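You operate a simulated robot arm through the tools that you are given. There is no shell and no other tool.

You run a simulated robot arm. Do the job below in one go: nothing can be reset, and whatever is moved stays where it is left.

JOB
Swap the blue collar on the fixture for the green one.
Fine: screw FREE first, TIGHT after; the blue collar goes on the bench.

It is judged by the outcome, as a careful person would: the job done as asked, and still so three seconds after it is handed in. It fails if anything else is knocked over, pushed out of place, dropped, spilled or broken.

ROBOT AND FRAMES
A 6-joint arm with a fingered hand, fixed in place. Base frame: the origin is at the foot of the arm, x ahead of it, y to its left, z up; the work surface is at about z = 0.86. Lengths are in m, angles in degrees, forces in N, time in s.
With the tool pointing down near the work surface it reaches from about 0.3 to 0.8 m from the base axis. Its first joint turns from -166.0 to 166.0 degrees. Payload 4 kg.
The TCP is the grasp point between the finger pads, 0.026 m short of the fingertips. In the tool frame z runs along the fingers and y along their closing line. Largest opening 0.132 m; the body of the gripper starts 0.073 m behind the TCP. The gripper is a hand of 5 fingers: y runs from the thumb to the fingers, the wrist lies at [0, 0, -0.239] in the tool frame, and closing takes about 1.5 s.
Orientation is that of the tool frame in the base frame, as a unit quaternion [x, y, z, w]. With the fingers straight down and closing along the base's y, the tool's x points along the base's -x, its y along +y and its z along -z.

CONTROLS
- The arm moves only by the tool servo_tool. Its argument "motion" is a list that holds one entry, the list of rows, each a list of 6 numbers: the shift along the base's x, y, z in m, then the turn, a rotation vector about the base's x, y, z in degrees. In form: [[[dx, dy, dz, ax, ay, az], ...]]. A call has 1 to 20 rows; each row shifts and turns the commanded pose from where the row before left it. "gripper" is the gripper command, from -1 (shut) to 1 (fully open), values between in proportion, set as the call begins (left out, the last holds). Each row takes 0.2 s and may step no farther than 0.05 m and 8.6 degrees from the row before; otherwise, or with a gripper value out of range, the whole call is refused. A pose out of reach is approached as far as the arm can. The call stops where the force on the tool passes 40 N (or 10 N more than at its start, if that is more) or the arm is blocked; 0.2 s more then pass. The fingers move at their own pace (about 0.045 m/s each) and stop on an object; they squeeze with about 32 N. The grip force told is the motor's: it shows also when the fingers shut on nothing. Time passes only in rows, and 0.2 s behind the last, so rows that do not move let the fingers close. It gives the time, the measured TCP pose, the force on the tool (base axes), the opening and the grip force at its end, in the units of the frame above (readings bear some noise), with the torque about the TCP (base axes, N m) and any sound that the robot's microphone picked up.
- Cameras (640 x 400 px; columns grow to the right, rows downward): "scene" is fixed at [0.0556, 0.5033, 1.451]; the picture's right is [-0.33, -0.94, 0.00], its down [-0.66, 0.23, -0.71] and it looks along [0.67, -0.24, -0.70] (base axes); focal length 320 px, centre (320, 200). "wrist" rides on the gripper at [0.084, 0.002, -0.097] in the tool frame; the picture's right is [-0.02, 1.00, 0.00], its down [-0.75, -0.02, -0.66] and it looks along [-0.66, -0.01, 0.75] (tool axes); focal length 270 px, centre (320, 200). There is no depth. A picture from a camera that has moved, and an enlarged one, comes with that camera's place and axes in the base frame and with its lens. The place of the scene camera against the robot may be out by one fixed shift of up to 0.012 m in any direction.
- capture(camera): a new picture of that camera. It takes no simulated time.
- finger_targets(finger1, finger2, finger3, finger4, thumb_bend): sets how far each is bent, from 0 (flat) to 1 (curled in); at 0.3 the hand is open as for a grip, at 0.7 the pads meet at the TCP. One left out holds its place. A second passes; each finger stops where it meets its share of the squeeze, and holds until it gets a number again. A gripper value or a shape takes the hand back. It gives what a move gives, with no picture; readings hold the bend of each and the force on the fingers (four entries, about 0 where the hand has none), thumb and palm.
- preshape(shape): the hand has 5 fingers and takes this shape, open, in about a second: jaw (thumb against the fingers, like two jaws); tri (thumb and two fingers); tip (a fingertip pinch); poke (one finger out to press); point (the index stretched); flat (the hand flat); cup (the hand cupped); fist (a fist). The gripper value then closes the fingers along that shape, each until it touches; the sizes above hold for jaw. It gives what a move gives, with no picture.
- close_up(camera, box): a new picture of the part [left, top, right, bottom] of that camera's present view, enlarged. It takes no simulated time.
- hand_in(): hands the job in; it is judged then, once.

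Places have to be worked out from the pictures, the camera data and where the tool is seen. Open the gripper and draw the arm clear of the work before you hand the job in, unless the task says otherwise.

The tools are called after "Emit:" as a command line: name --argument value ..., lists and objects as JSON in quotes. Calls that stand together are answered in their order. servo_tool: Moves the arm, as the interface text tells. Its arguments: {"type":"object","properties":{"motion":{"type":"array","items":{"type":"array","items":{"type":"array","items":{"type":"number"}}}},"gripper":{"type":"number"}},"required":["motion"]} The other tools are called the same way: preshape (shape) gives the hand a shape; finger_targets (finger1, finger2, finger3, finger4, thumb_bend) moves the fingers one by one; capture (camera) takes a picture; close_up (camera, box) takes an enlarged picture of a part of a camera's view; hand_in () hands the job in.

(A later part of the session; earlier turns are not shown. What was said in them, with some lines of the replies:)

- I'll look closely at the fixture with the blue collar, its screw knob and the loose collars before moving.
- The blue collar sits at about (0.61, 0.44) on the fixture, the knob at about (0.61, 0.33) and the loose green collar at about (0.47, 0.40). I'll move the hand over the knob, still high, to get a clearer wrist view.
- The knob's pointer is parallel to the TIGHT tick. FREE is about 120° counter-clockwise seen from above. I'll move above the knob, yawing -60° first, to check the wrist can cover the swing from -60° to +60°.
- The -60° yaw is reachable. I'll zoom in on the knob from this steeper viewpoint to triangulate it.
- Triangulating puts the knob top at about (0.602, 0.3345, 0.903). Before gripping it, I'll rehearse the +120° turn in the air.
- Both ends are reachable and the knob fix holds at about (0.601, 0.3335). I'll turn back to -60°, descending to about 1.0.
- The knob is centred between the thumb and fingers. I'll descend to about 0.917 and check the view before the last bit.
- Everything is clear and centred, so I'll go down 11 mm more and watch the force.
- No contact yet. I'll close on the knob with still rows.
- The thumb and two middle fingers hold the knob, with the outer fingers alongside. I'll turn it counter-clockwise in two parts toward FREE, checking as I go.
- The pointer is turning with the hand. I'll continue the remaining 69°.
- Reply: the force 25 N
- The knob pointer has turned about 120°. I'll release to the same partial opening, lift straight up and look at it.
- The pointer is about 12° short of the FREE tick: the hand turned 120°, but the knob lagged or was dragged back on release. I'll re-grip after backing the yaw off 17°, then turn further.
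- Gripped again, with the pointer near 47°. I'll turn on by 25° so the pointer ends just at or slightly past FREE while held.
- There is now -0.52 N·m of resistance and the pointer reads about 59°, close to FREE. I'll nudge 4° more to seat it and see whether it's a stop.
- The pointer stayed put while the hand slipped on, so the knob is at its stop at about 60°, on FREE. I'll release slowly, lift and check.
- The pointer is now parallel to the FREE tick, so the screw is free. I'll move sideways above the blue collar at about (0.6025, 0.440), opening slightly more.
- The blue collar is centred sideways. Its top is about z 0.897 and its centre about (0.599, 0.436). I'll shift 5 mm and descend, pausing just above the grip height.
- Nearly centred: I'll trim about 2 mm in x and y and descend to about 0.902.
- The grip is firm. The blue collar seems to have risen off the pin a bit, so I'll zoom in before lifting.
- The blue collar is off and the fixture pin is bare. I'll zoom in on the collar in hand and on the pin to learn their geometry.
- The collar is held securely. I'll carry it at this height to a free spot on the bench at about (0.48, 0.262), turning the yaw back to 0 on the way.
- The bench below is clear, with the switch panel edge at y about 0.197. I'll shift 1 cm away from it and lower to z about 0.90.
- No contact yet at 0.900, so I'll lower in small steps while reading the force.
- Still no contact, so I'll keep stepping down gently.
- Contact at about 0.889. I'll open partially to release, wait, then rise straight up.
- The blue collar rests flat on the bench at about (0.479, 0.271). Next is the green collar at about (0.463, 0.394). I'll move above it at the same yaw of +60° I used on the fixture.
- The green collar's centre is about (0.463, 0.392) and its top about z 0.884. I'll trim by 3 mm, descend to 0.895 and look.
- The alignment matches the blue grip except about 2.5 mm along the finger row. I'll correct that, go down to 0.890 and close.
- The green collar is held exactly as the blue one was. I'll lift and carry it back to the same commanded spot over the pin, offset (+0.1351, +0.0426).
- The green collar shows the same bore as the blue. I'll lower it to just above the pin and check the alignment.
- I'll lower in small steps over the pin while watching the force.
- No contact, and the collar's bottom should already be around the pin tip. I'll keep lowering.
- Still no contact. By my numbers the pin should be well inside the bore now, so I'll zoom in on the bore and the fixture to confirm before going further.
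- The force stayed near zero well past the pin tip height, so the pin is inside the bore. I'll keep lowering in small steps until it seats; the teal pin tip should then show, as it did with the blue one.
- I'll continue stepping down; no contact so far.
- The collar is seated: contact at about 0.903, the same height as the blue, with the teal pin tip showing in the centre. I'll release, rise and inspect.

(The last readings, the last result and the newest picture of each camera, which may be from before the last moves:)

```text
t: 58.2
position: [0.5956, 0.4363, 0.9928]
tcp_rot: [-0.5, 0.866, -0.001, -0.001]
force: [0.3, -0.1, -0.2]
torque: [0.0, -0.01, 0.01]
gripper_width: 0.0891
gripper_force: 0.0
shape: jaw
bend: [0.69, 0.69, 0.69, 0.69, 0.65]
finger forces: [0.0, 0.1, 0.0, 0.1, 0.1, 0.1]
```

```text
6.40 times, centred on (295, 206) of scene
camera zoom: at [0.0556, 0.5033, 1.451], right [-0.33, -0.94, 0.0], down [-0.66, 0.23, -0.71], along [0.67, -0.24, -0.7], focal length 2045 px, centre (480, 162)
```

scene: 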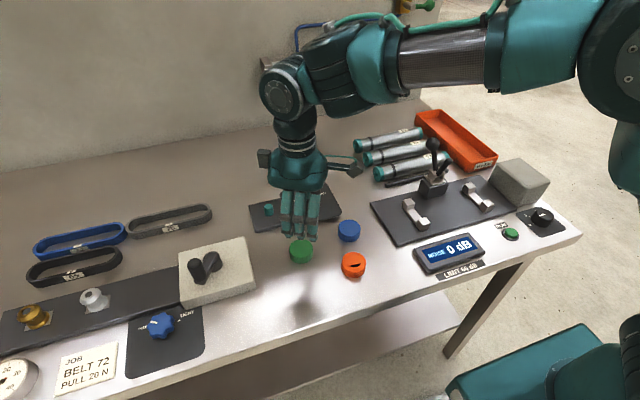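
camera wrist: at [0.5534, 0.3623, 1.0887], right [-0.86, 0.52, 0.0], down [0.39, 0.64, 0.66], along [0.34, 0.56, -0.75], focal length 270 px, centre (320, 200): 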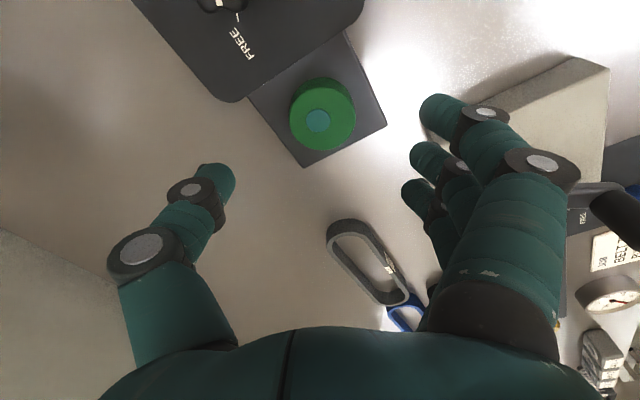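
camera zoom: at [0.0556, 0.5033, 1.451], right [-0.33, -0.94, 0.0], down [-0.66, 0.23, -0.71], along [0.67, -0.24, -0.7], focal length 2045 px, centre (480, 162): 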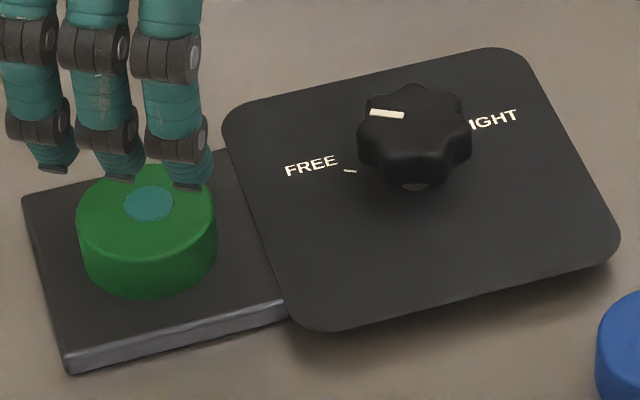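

The green collar sits on the pin, but compared with the blue it is pushed about 3 mm off-centre along the closing line. I'll re-grip with the hand shifted to re-centre it on the pin.

Emit:
servo_tool --motion '[[[0.0024, -0.0014, -0.02, 0, 0, 0], [0, 0, -0.03, 0, 0, 0], [0, 0, -0.025, 0, 0, 0], [0, 0, -0.013, 0, 0, 0], [0, 0, 0, 0, 0, 0]]]'

Emit:
servo_tool --motion '[[[0, 0, 0, 0, 0, 0], [0, 0, 0, 0, 0, 0], [0, 0, 0, 0, 0, 0], [0, 0, 0, 0, 0, 0], [0, 0, 0, 0, 0, 0], [0, 0, 0, 0, 0, 0]]]' --gripper -1

Emit:
close_up --camera "wrist" --box '[240, 80, 400, 240]'

```text
t: 59.4
position: [0.6005, 0.435, 0.9024]
tcp_rot: [-0.501, 0.866, 0.0, 0.0]
force: [-0.6, 0.0, -1.0]
torque: [-0.01, 0.04, -0.01]
gripper_width: 0.0896
gripper_force: 0.2
shape: jaw
bend: [0.69, 0.69, 0.69, 0.69, 0.65]
finger forces: [0.0, 0.0, 0.0, 0.0, 0.0, 0.1]
```

```text
t: 60.8
position: [0.6, 0.4333, 0.9016]
tcp_rot: [-0.501, 0.866, -0.001, 0.0]
force: [0.5, 0.2, 0.2]
torque: [0.03, 0.02, 0.02]
gripper_width: 0.0302
gripper_force: 24.8
shape: jaw
bend: [0.66, 0.73, 0.73, 0.71, 0.7]
finger forces: [0.0, 7.3, 7.6, 5.9, 21.5, 0.0]
```

```text
2.50 times, centred on (320, 160) of wrist
camera zoom: at [0.5575, 0.3607, 0.9993], right [-0.86, 0.52, 0.0], down [0.39, 0.64, 0.66], along [0.34, 0.56, -0.75], focal length 676 px, centre (320, 300)
```

zoom: 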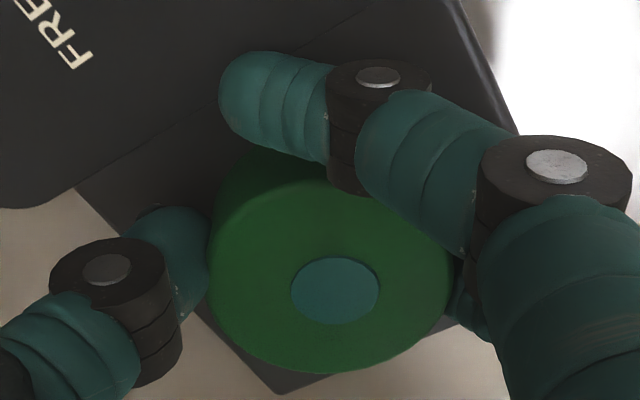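

The pin is now centred in the collar in this view. I'll release and lift again.

Emit:
servo_tool --motion '[[[0, 0, 0, 0, 0, 0], [0, 0, 0, 0, 0, 0], [0, 0, 0, 0, 0, 0], [0, 0, 0, 0, 0, 0], [0, 0, 0, 0, 0, 0], [0, 0, 0.01, 0, 0, 0], [0, 0, 0.02, 0, 0, 0], [0, 0, 0.03, 0, 0, 0], [0, 0, 0.03, 0, 0, 0], [0, 0, 0, 0, 0, 0]]]' --gripper 0.36

Emit:
close_up --camera "wrist" --box '[240, 40, 400, 200]'

Emit:
close_up --camera "scene" --box '[245, 175, 345, 237]'

```text
t: 63.0
position: [0.6, 0.4338, 0.9953]
tcp_rot: [-0.5, 0.866, 0.0, 0.0]
force: [-0.4, 0.0, -0.2]
torque: [0.0, -0.01, 0.01]
gripper_width: 0.0896
gripper_force: 0.0
shape: jaw
bend: [0.68, 0.69, 0.69, 0.69, 0.65]
finger forces: [0.1, 0.1, 0.0, 0.0, 0.0, 0.0]
```

```text
2.50 times, centred on (320, 120) of wrist
camera zoom: at [0.5578, 0.3602, 1.0905], right [-0.86, 0.52, 0.0], down [0.39, 0.64, 0.66], along [0.34, 0.56, -0.75], focal length 676 px, centre (320, 400)
```

zoom: 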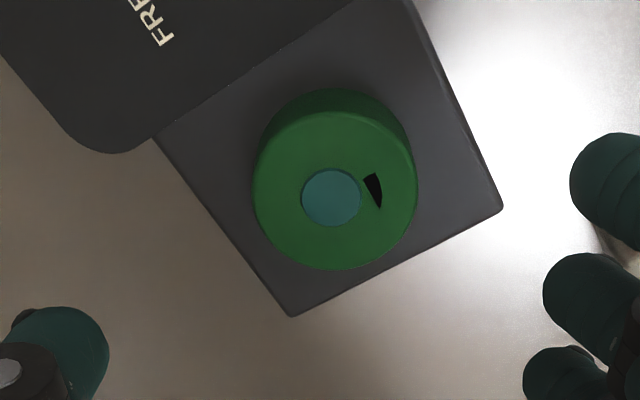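

```text
6.40 times, centred on (295, 206) of scene
camera zoom: at [0.0556, 0.5033, 1.451], right [-0.33, -0.94, 0.0], down [-0.66, 0.23, -0.71], along [0.67, -0.24, -0.7], focal length 2045 px, centre (480, 162)
```

zoom: 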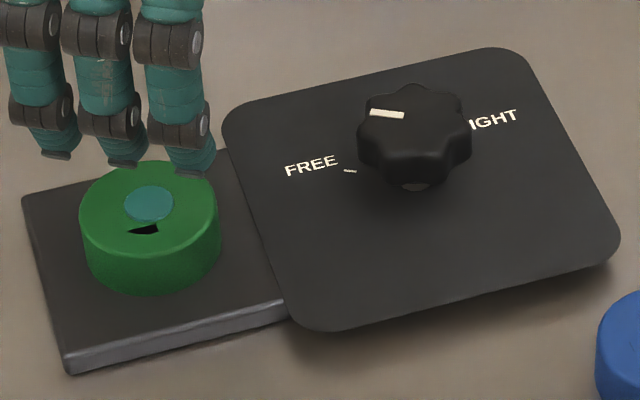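

The green collar now sits exactly where the blue one did, centred on the pin. Next I'll go back over the knob with yaw about +68° to turn it clockwise to TIGHT.

Emit:
servo_tool --motion '[[[0, -0.02, 0.005, 0, 0, 4.25], [0, -0.03, 0, 0, 0, 4.25], [0.001, -0.03, 0, 0, 0, 0], [0, -0.0205, -0.005, 0, 0, 0], [0, 0, 0, 0, 0, 0], [0, 0, 0, 0, 0, 0]]]' --gripper 0.25

Emit:
capture --camera "wrist"

```text
t: 64.4
position: [0.6017, 0.3317, 0.9937]
tcp_rot: [-0.563, 0.826, 0.0, -0.001]
force: [-0.2, 0.1, -0.8]
torque: [-0.01, -0.02, -0.02]
gripper_width: 0.083
gripper_force: 0.1
shape: jaw
bend: [0.71, 0.71, 0.71, 0.71, 0.68]
finger forces: [0.0, 0.1, 0.0, 0.0, 0.1, 0.0]
```

```text
taken
camera wrist: at [0.5707, 0.2537, 1.0901], right [-0.92, 0.38, 0.0], down [0.29, 0.7, 0.66], along [0.25, 0.61, -0.75], focal length 270 px, centre (320, 200)
```

wrist: 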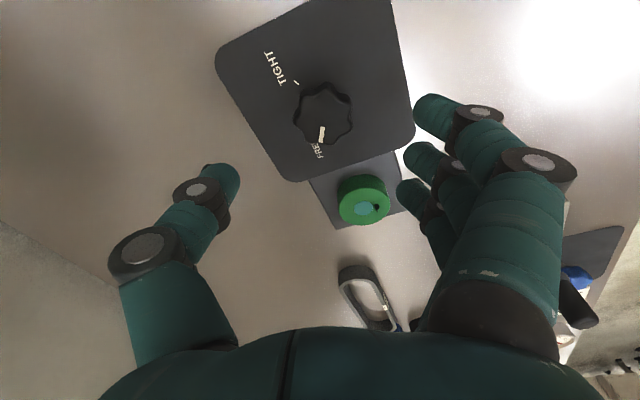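

The knob is centred. I'll descend to 0.906 and close on it.

Emit:
servo_tool --motion '[[[0, 0.001, -0.03, 0, 0, 0], [0, 0, -0.03, 0, 0, 0], [0, 0, -0.02, 0, 0, 0], [0, 0, -0.008, 0, 0, 0], [0, 0, 0, 0, 0, 0]]]'

Emit:
servo_tool --motion '[[[0, 0, 0, 0, 0, 0], [0, 0, 0, 0, 0, 0], [0, 0, 0, 0, 0, 0], [0, 0, 0, 0, 0, 0], [0, 0, 0, 0, 0, 0], [0, 0, 0, 0, 0, 0]]]' --gripper -1

Emit:
close_up --camera "wrist" --box '[240, 100, 400, 260]'

```text
t: 65.6
position: [0.6033, 0.3339, 0.9045]
tcp_rot: [-0.564, 0.826, 0.0, 0.0]
force: [0.4, 0.3, 0.0]
torque: [0.02, 0.0, -0.03]
gripper_width: 0.0829
gripper_force: 0.0
shape: jaw
bend: [0.71, 0.71, 0.71, 0.71, 0.68]
finger forces: [0.1, 0.1, 0.0, 0.1, 0.0, 0.0]
```

```text
t: 67.0
position: [0.603, 0.3324, 0.9063]
tcp_rot: [-0.562, 0.827, 0.001, 0.001]
force: [9.0, -2.5, -3.4]
torque: [0.04, -0.04, 0.0]
gripper_width: 0.0198
gripper_force: 32.1
shape: jaw
bend: [0.67, 0.73, 0.73, 0.67, 0.7]
finger forces: [0.0, 8.3, 8.9, 0.1, 26.6, 0.0]
```

```text
2.50 times, centred on (320, 180) of wrist
camera zoom: at [0.5716, 0.254, 1.002], right [-0.92, 0.39, 0.0], down [0.29, 0.69, 0.66], along [0.26, 0.61, -0.75], focal length 676 px, centre (320, 250)
```

zoom: 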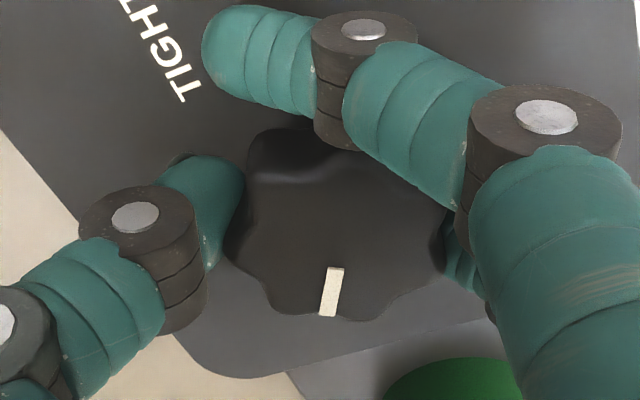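

Gripped, with the pointer about 8° behind the hand's axis as expected. I'll turn clockwise, first about 68°, and check that it follows.

Emit:
servo_tool --motion '[[[-0.0005, 0.0005, 0, 0, 0, -8.5], [0, 0, 0, 0, 0, -8.5], [0, 0, 0, 0, 0, -8.5], [0, 0, 0, 0, 0, -8.5], [0, 0, 0, 0, 0, -8.5], [0, 0, 0, 0, 0, -8.5], [0, 0, 0, 0, 0, -8.5], [0, 0, 0, 0, 0, -8.5], [0, 0, 0, 0, 0, 0]]]'

Emit:
close_up --camera "wrist" --box '[240, 100, 400, 260]'

Emit:
close_up --camera "scene" --box '[230, 130, 390, 240]'

```text
t: 69.0
position: [0.6, 0.3348, 0.9063]
tcp_rot: [-0.004, 1.0, 0.0, -0.001]
force: [-15.5, -25.8, 4.8]
torque: [-0.52, 0.25, 0.01]
gripper_width: 0.0215
gripper_force: 32.3
shape: jaw
bend: [0.67, 0.73, 0.74, 0.67, 0.7]
finger forces: [0.0, 8.6, 5.1, 0.0, 37.4, 0.0]
```

```text
2.50 times, centred on (320, 180) of wrist
camera zoom: at [0.5172, 0.3348, 1.002], right [0.01, 1.0, 0.0], down [0.75, -0.01, 0.66], along [0.66, -0.01, -0.75], focal length 676 px, centre (320, 250)
```

zoom: 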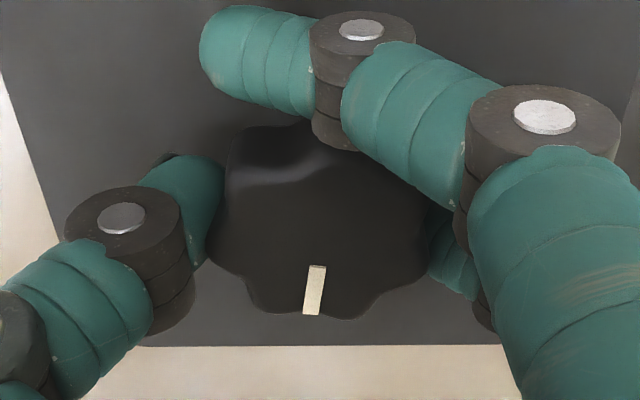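

```text
3.64 times, centred on (310, 185) of scene
camera zoom: at [0.0556, 0.5033, 1.451], right [-0.33, -0.94, 0.0], down [-0.66, 0.23, -0.71], along [0.67, -0.24, -0.7], focal length 1162 px, centre (356, 254)
```

zoom: 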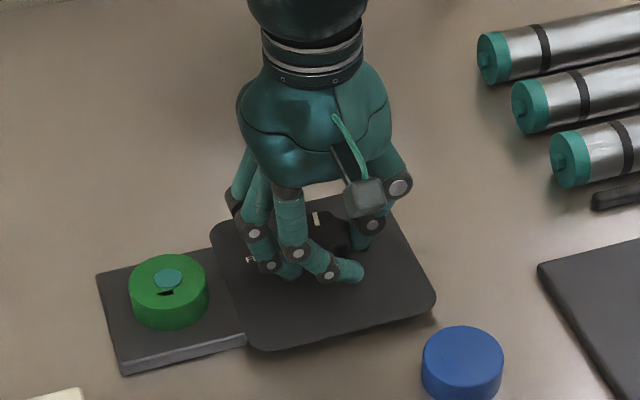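

The knob follows, but there's about 30 N sideways load from a small centre offset. I'll relax it by shifting slightly along the force and check.

Emit:
servo_tool --motion '[[[-0.001, -0.0015, 0, 0, 0, 0], [-0.0005, -0.001, 0, 0, 0, 0], [0, 0, 0, 0, 0, 0]]]'

```text
t: 69.8
position: [0.5998, 0.3322, 0.9055]
tcp_rot: [-0.005, 1.0, 0.0, 0.0]
force: [-5.2, -10.3, -0.5]
torque: [-0.19, 0.12, 0.03]
gripper_width: 0.0203
gripper_force: 31.4
shape: jaw
bend: [0.67, 0.73, 0.73, 0.67, 0.7]
finger forces: [0.0, 9.9, 8.7, 0.0, 28.6, 0.1]
```

The load dropped to about 11 N. I'll continue clockwise another 34°, then check.

Emit:
servo_tool --motion '[[[-0.0003, -0.0005, 0, 0, 0, -8.5], [0, 0, 0, 0, 0, -8.5], [0, 0, 0, 0, 0, -8.5], [0, 0, 0, 0, 0, -8.5], [0, 0, 0, 0, 0, 0]]]'

Emit:
close_up --camera "wrist" --box '[240, 100, 400, 260]'

```text
t: 71.0
position: [0.5984, 0.3325, 0.9066]
tcp_rot: [0.288, 0.958, 0.0, 0.0]
force: [-11.6, -5.1, 0.6]
torque: [-0.03, 0.11, 0.05]
gripper_width: 0.0199
gripper_force: 32.0
shape: jaw
bend: [0.67, 0.73, 0.73, 0.67, 0.7]
finger forces: [0.0, 10.4, 8.8, 0.0, 28.6, 0.1]
```

```text
2.50 times, centred on (320, 180) of wrist
camera zoom: at [0.53, 0.3794, 1.002], right [0.57, 0.82, 0.0], down [0.62, -0.43, 0.66], along [0.54, -0.37, -0.75], focal length 676 px, centre (320, 250)
```

zoom: 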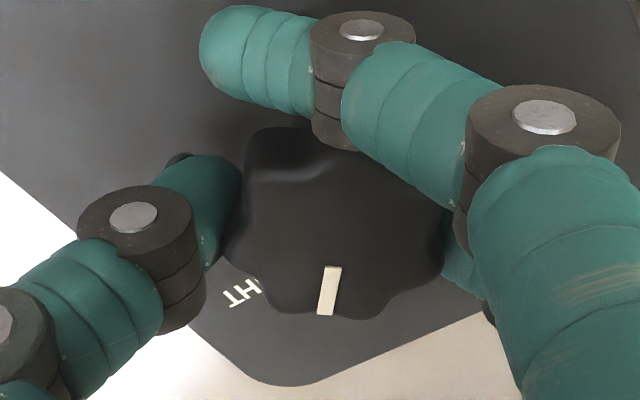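

The pointer is at about -45° and TIGHT is at about -60°. I'll turn 25° more until the stop resists.

Emit:
servo_tool --motion '[[[-0.0003, 0, 0, 0, 0, -8.5], [0, 0, 0, 0, 0, -8.5], [0, 0, 0, 0, 0, 0], [0, 0, 0, 0, 0, 0]]]'

Emit:
close_up --camera "wrist" --box '[240, 100, 400, 260]'

Emit:
servo_tool --motion '[[[0, 0, 0, 0, 0, -6], [0, 0, 0, 0, 0, 0], [0, 0, 0, 0, 0, 0]]]'

Emit:
close_up --camera "wrist" --box '[240, 100, 400, 260]'

```text
t: 72.0
position: [0.5977, 0.3329, 0.9057]
tcp_rot: [0.426, 0.905, 0.0, -0.001]
force: [-16.8, 2.6, -0.5]
torque: [0.06, 0.2, 0.05]
gripper_width: 0.0199
gripper_force: 31.8
shape: jaw
bend: [0.67, 0.73, 0.73, 0.67, 0.7]
finger forces: [0.0, 11.5, 7.8, 0.0, 28.7, 0.1]
```

```text
2.50 times, centred on (320, 180) of wrist
camera zoom: at [0.5465, 0.398, 1.002], right [0.78, 0.62, 0.0], down [0.47, -0.59, 0.66], along [0.41, -0.52, -0.75], focal length 676 px, centre (320, 250)
```

zoom: 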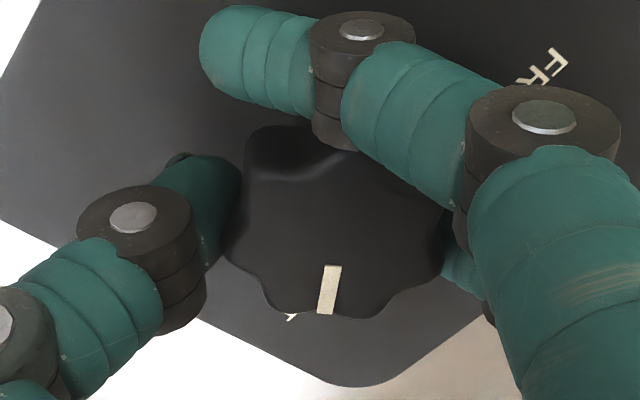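

```text
t: 72.8
position: [0.5981, 0.3332, 0.9057]
tcp_rot: [0.472, 0.882, 0.0, 0.0]
force: [-18.9, 4.4, -1.6]
torque: [0.13, 0.27, 0.88]
gripper_width: 0.0199
gripper_force: 32.0
shape: jaw
bend: [0.67, 0.73, 0.73, 0.67, 0.7]
finger forces: [0.0, 21.2, 7.8, 0.0, 33.1, 0.1]
```

```text
2.50 times, centred on (320, 180) of wrist
camera zoom: at [0.5538, 0.403, 1.0021], right [0.84, 0.54, 0.0], down [0.4, -0.64, 0.66], along [0.35, -0.56, -0.75], focal length 676 px, centre (320, 250)
```

zoom: 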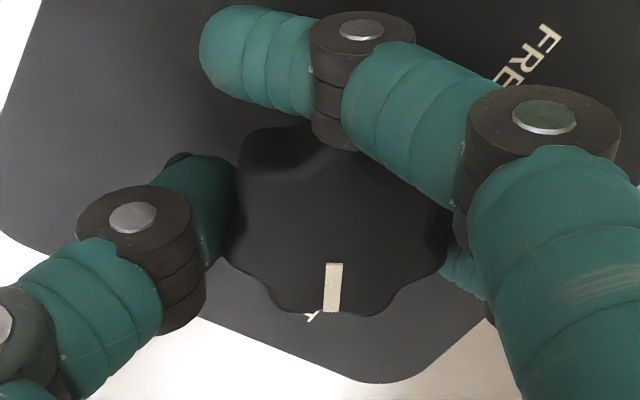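

Torque rose to 0.88 N·m with the pointer at about -62°, so it's at the TIGHT stop. I'll nudge 4° more to seat it firmly, then release and lift.

Emit:
servo_tool --motion '[[[0, 0, 0, 0, 0, -4], [0, 0, 0, 0, 0, 0]]]'

Emit:
servo_tool --motion '[[[0, 0, 0, 0, 0, 0], [0, 0, 0, 0, 0, 0], [0, 0, 0, 0, 0, 0], [0, 0, 0, 0, 0, 0], [0, 0, 0.01, 0, 0, 0], [0, 0, 0.02, 0, 0, 0], [0, 0, 0.03, 0, 0, 0], [0, 0, 0.03, 0, 0, 0], [0, 0, 0, 0, 0, 0]]]' --gripper 0.25

Emit:
close_up --camera "wrist" --box '[240, 30, 400, 190]'

Emit:
close_up --camera "scene" --box '[245, 175, 345, 237]'

```text
t: 73.4
position: [0.5978, 0.3318, 0.9061]
tcp_rot: [0.505, 0.863, 0.0, -0.001]
force: [-12.9, -8.3, -0.5]
torque: [-0.08, 0.16, 0.42]
gripper_width: 0.0198
gripper_force: 32.2
shape: jaw
bend: [0.67, 0.73, 0.73, 0.67, 0.7]
finger forces: [0.1, 11.6, 6.4, 0.1, 33.5, 0.0]
```

```text
t: 75.4
position: [0.5989, 0.3308, 0.9958]
tcp_rot: [0.503, 0.864, 0.0, 0.0]
force: [0.3, -0.2, -0.3]
torque: [0.0, 0.03, 0.01]
gripper_width: 0.0823
gripper_force: 0.0
shape: jaw
bend: [0.71, 0.71, 0.71, 0.71, 0.68]
finger forces: [0.0, 0.0, 0.0, 0.0, 0.0, 0.0]
```

```text
2.50 times, centred on (320, 110) of wrist
camera zoom: at [0.5596, 0.4053, 1.0927], right [0.88, 0.48, 0.0], down [0.36, -0.66, 0.66], along [0.31, -0.58, -0.75], focal length 676 px, centre (320, 425)
```

zoom: 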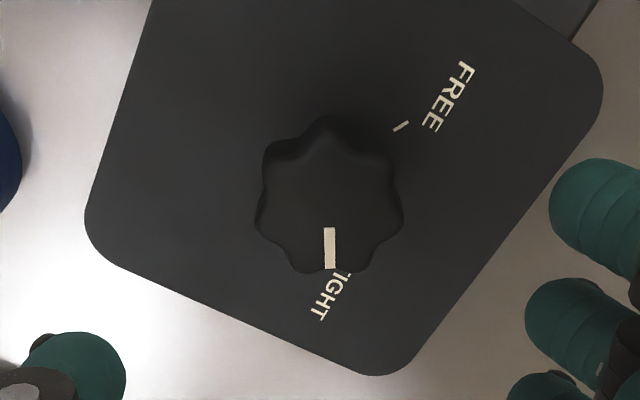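

```text
6.40 times, centred on (295, 206) of scene
camera zoom: at [0.0556, 0.5033, 1.451], right [-0.33, -0.94, 0.0], down [-0.66, 0.23, -0.71], along [0.67, -0.24, -0.7], focal length 2045 px, centre (480, 162)
```

zoom: 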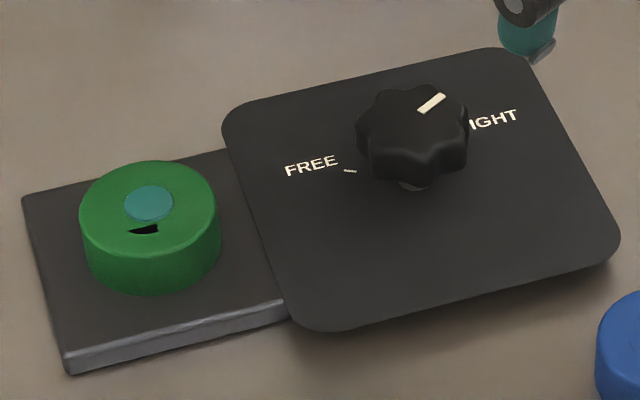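

The knob's pointer is back at exactly its original TIGHT position, and the green collar is seated. I'll open the hand and withdraw up and away to near the start pose.

Emit:
servo_tool --motion '[[[0, 0, 0.04, 0, 0, 0], [0, 0, 0.04, 0, 0, 0], [0, 0, 0.04, 0, 0, 0], [-0.02, -0.012, 0.035, 0, 0, 8.5], [-0.03, -0.018, 0, 0, 0, 8.5], [-0.03, -0.018, 0, 0, 0, 8.5], [-0.03, -0.018, 0, 0, 0, 8.5], [-0.03, -0.018, 0, 0, 0, 8.5], [-0.03, -0.018, 0, 0, 0, 8.5], [-0.03, -0.013, 0, 0, 0, 8.5], [0, 0, 0, 0, 0, 0], [0, 0, 0, 0, 0, 0]]]' --gripper 1

Emit:
capture --camera "scene"

Emit:
capture --camera "wrist"

Emit:
close_up --camera "scene" --box '[230, 170, 390, 280]'

```text
t: 78.0
position: [0.3996, 0.2159, 1.1499]
tcp_rot: [0.008, 1.0, 0.0, 0.0]
force: [0.5, 0.4, 0.9]
torque: [-0.02, 0.02, -0.01]
gripper_width: 0.1319
gripper_force: 0.1
shape: jaw
bend: [0.3, 0.3, 0.3, 0.3, 0.3]
finger forces: [0.0, 0.0, 0.0, 0.0, 0.1, 0.0]
```

```text
taken
```

scene: 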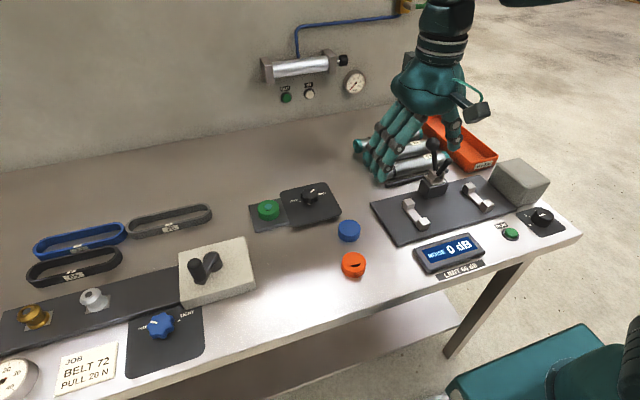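

```text
taken
camera wrist: at [0.3165, 0.2188, 1.2459], right [0.04, 1.0, 0.0], down [0.75, -0.03, 0.66], along [0.66, -0.02, -0.75], focal length 270 px, centre (320, 200)
```

wrist: 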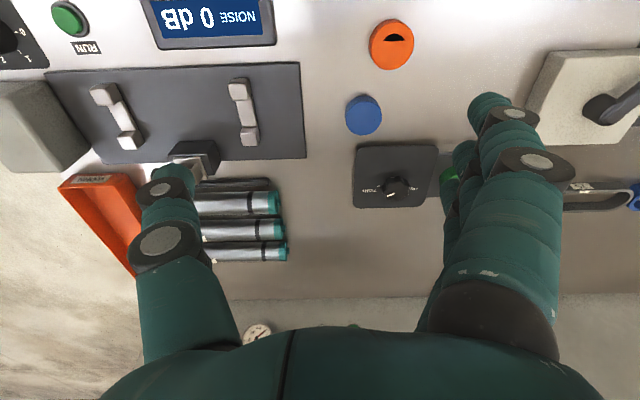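

```text
3.64 times, centred on (310, 225) of scene
camera zoom: at [0.0556, 0.5033, 1.451], right [-0.33, -0.94, 0.0], down [-0.66, 0.23, -0.71], along [0.67, -0.24, -0.7], focal length 1162 px, centre (356, 109)
```

zoom: 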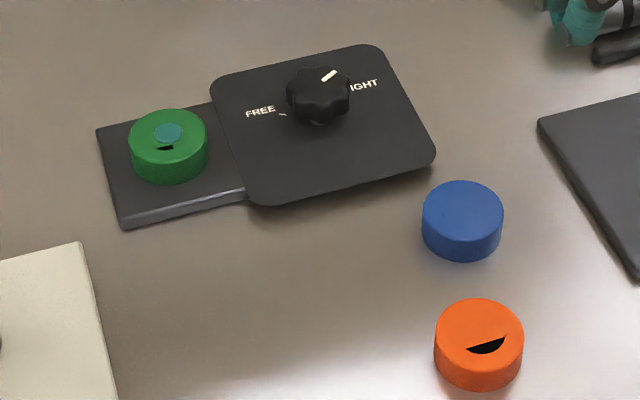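

The green collar is on the pin with the screw at TIGHT, and the blue collar lies on the bench. Everything else looks undisturbed, the hand is open and the arm is clear, so I'm handing in.

Emit:
hand_in

```text
The job is handed in.
```

The swap is done and handed in. The green collar is on the fixture pin, the screw is turned back to TIGHT, and the blue collar is on the bench at about (0.48, 0.27).

- **Screw:** The first turn stopped about 12° short of FREE, so I gripped the knob again and took it to its stop before lifting the blue collar. After the green one was on, I turned it clockwise until it hit the stop. The pointer is where it started.
- **Green collar:** It reached bottom at the same height as the blue one did. After I first let go it sat about 3 mm off-centre, so I gripped it again and centred it before tightening. Inside its bore the pictures were unclear: the hole showed in some views and not others. I relied on the force reading and on the pin tip showing through the top.
- **Everything else:** In the final pictures nothing else looks moved. The hand is open and the arm is back near its start pose.
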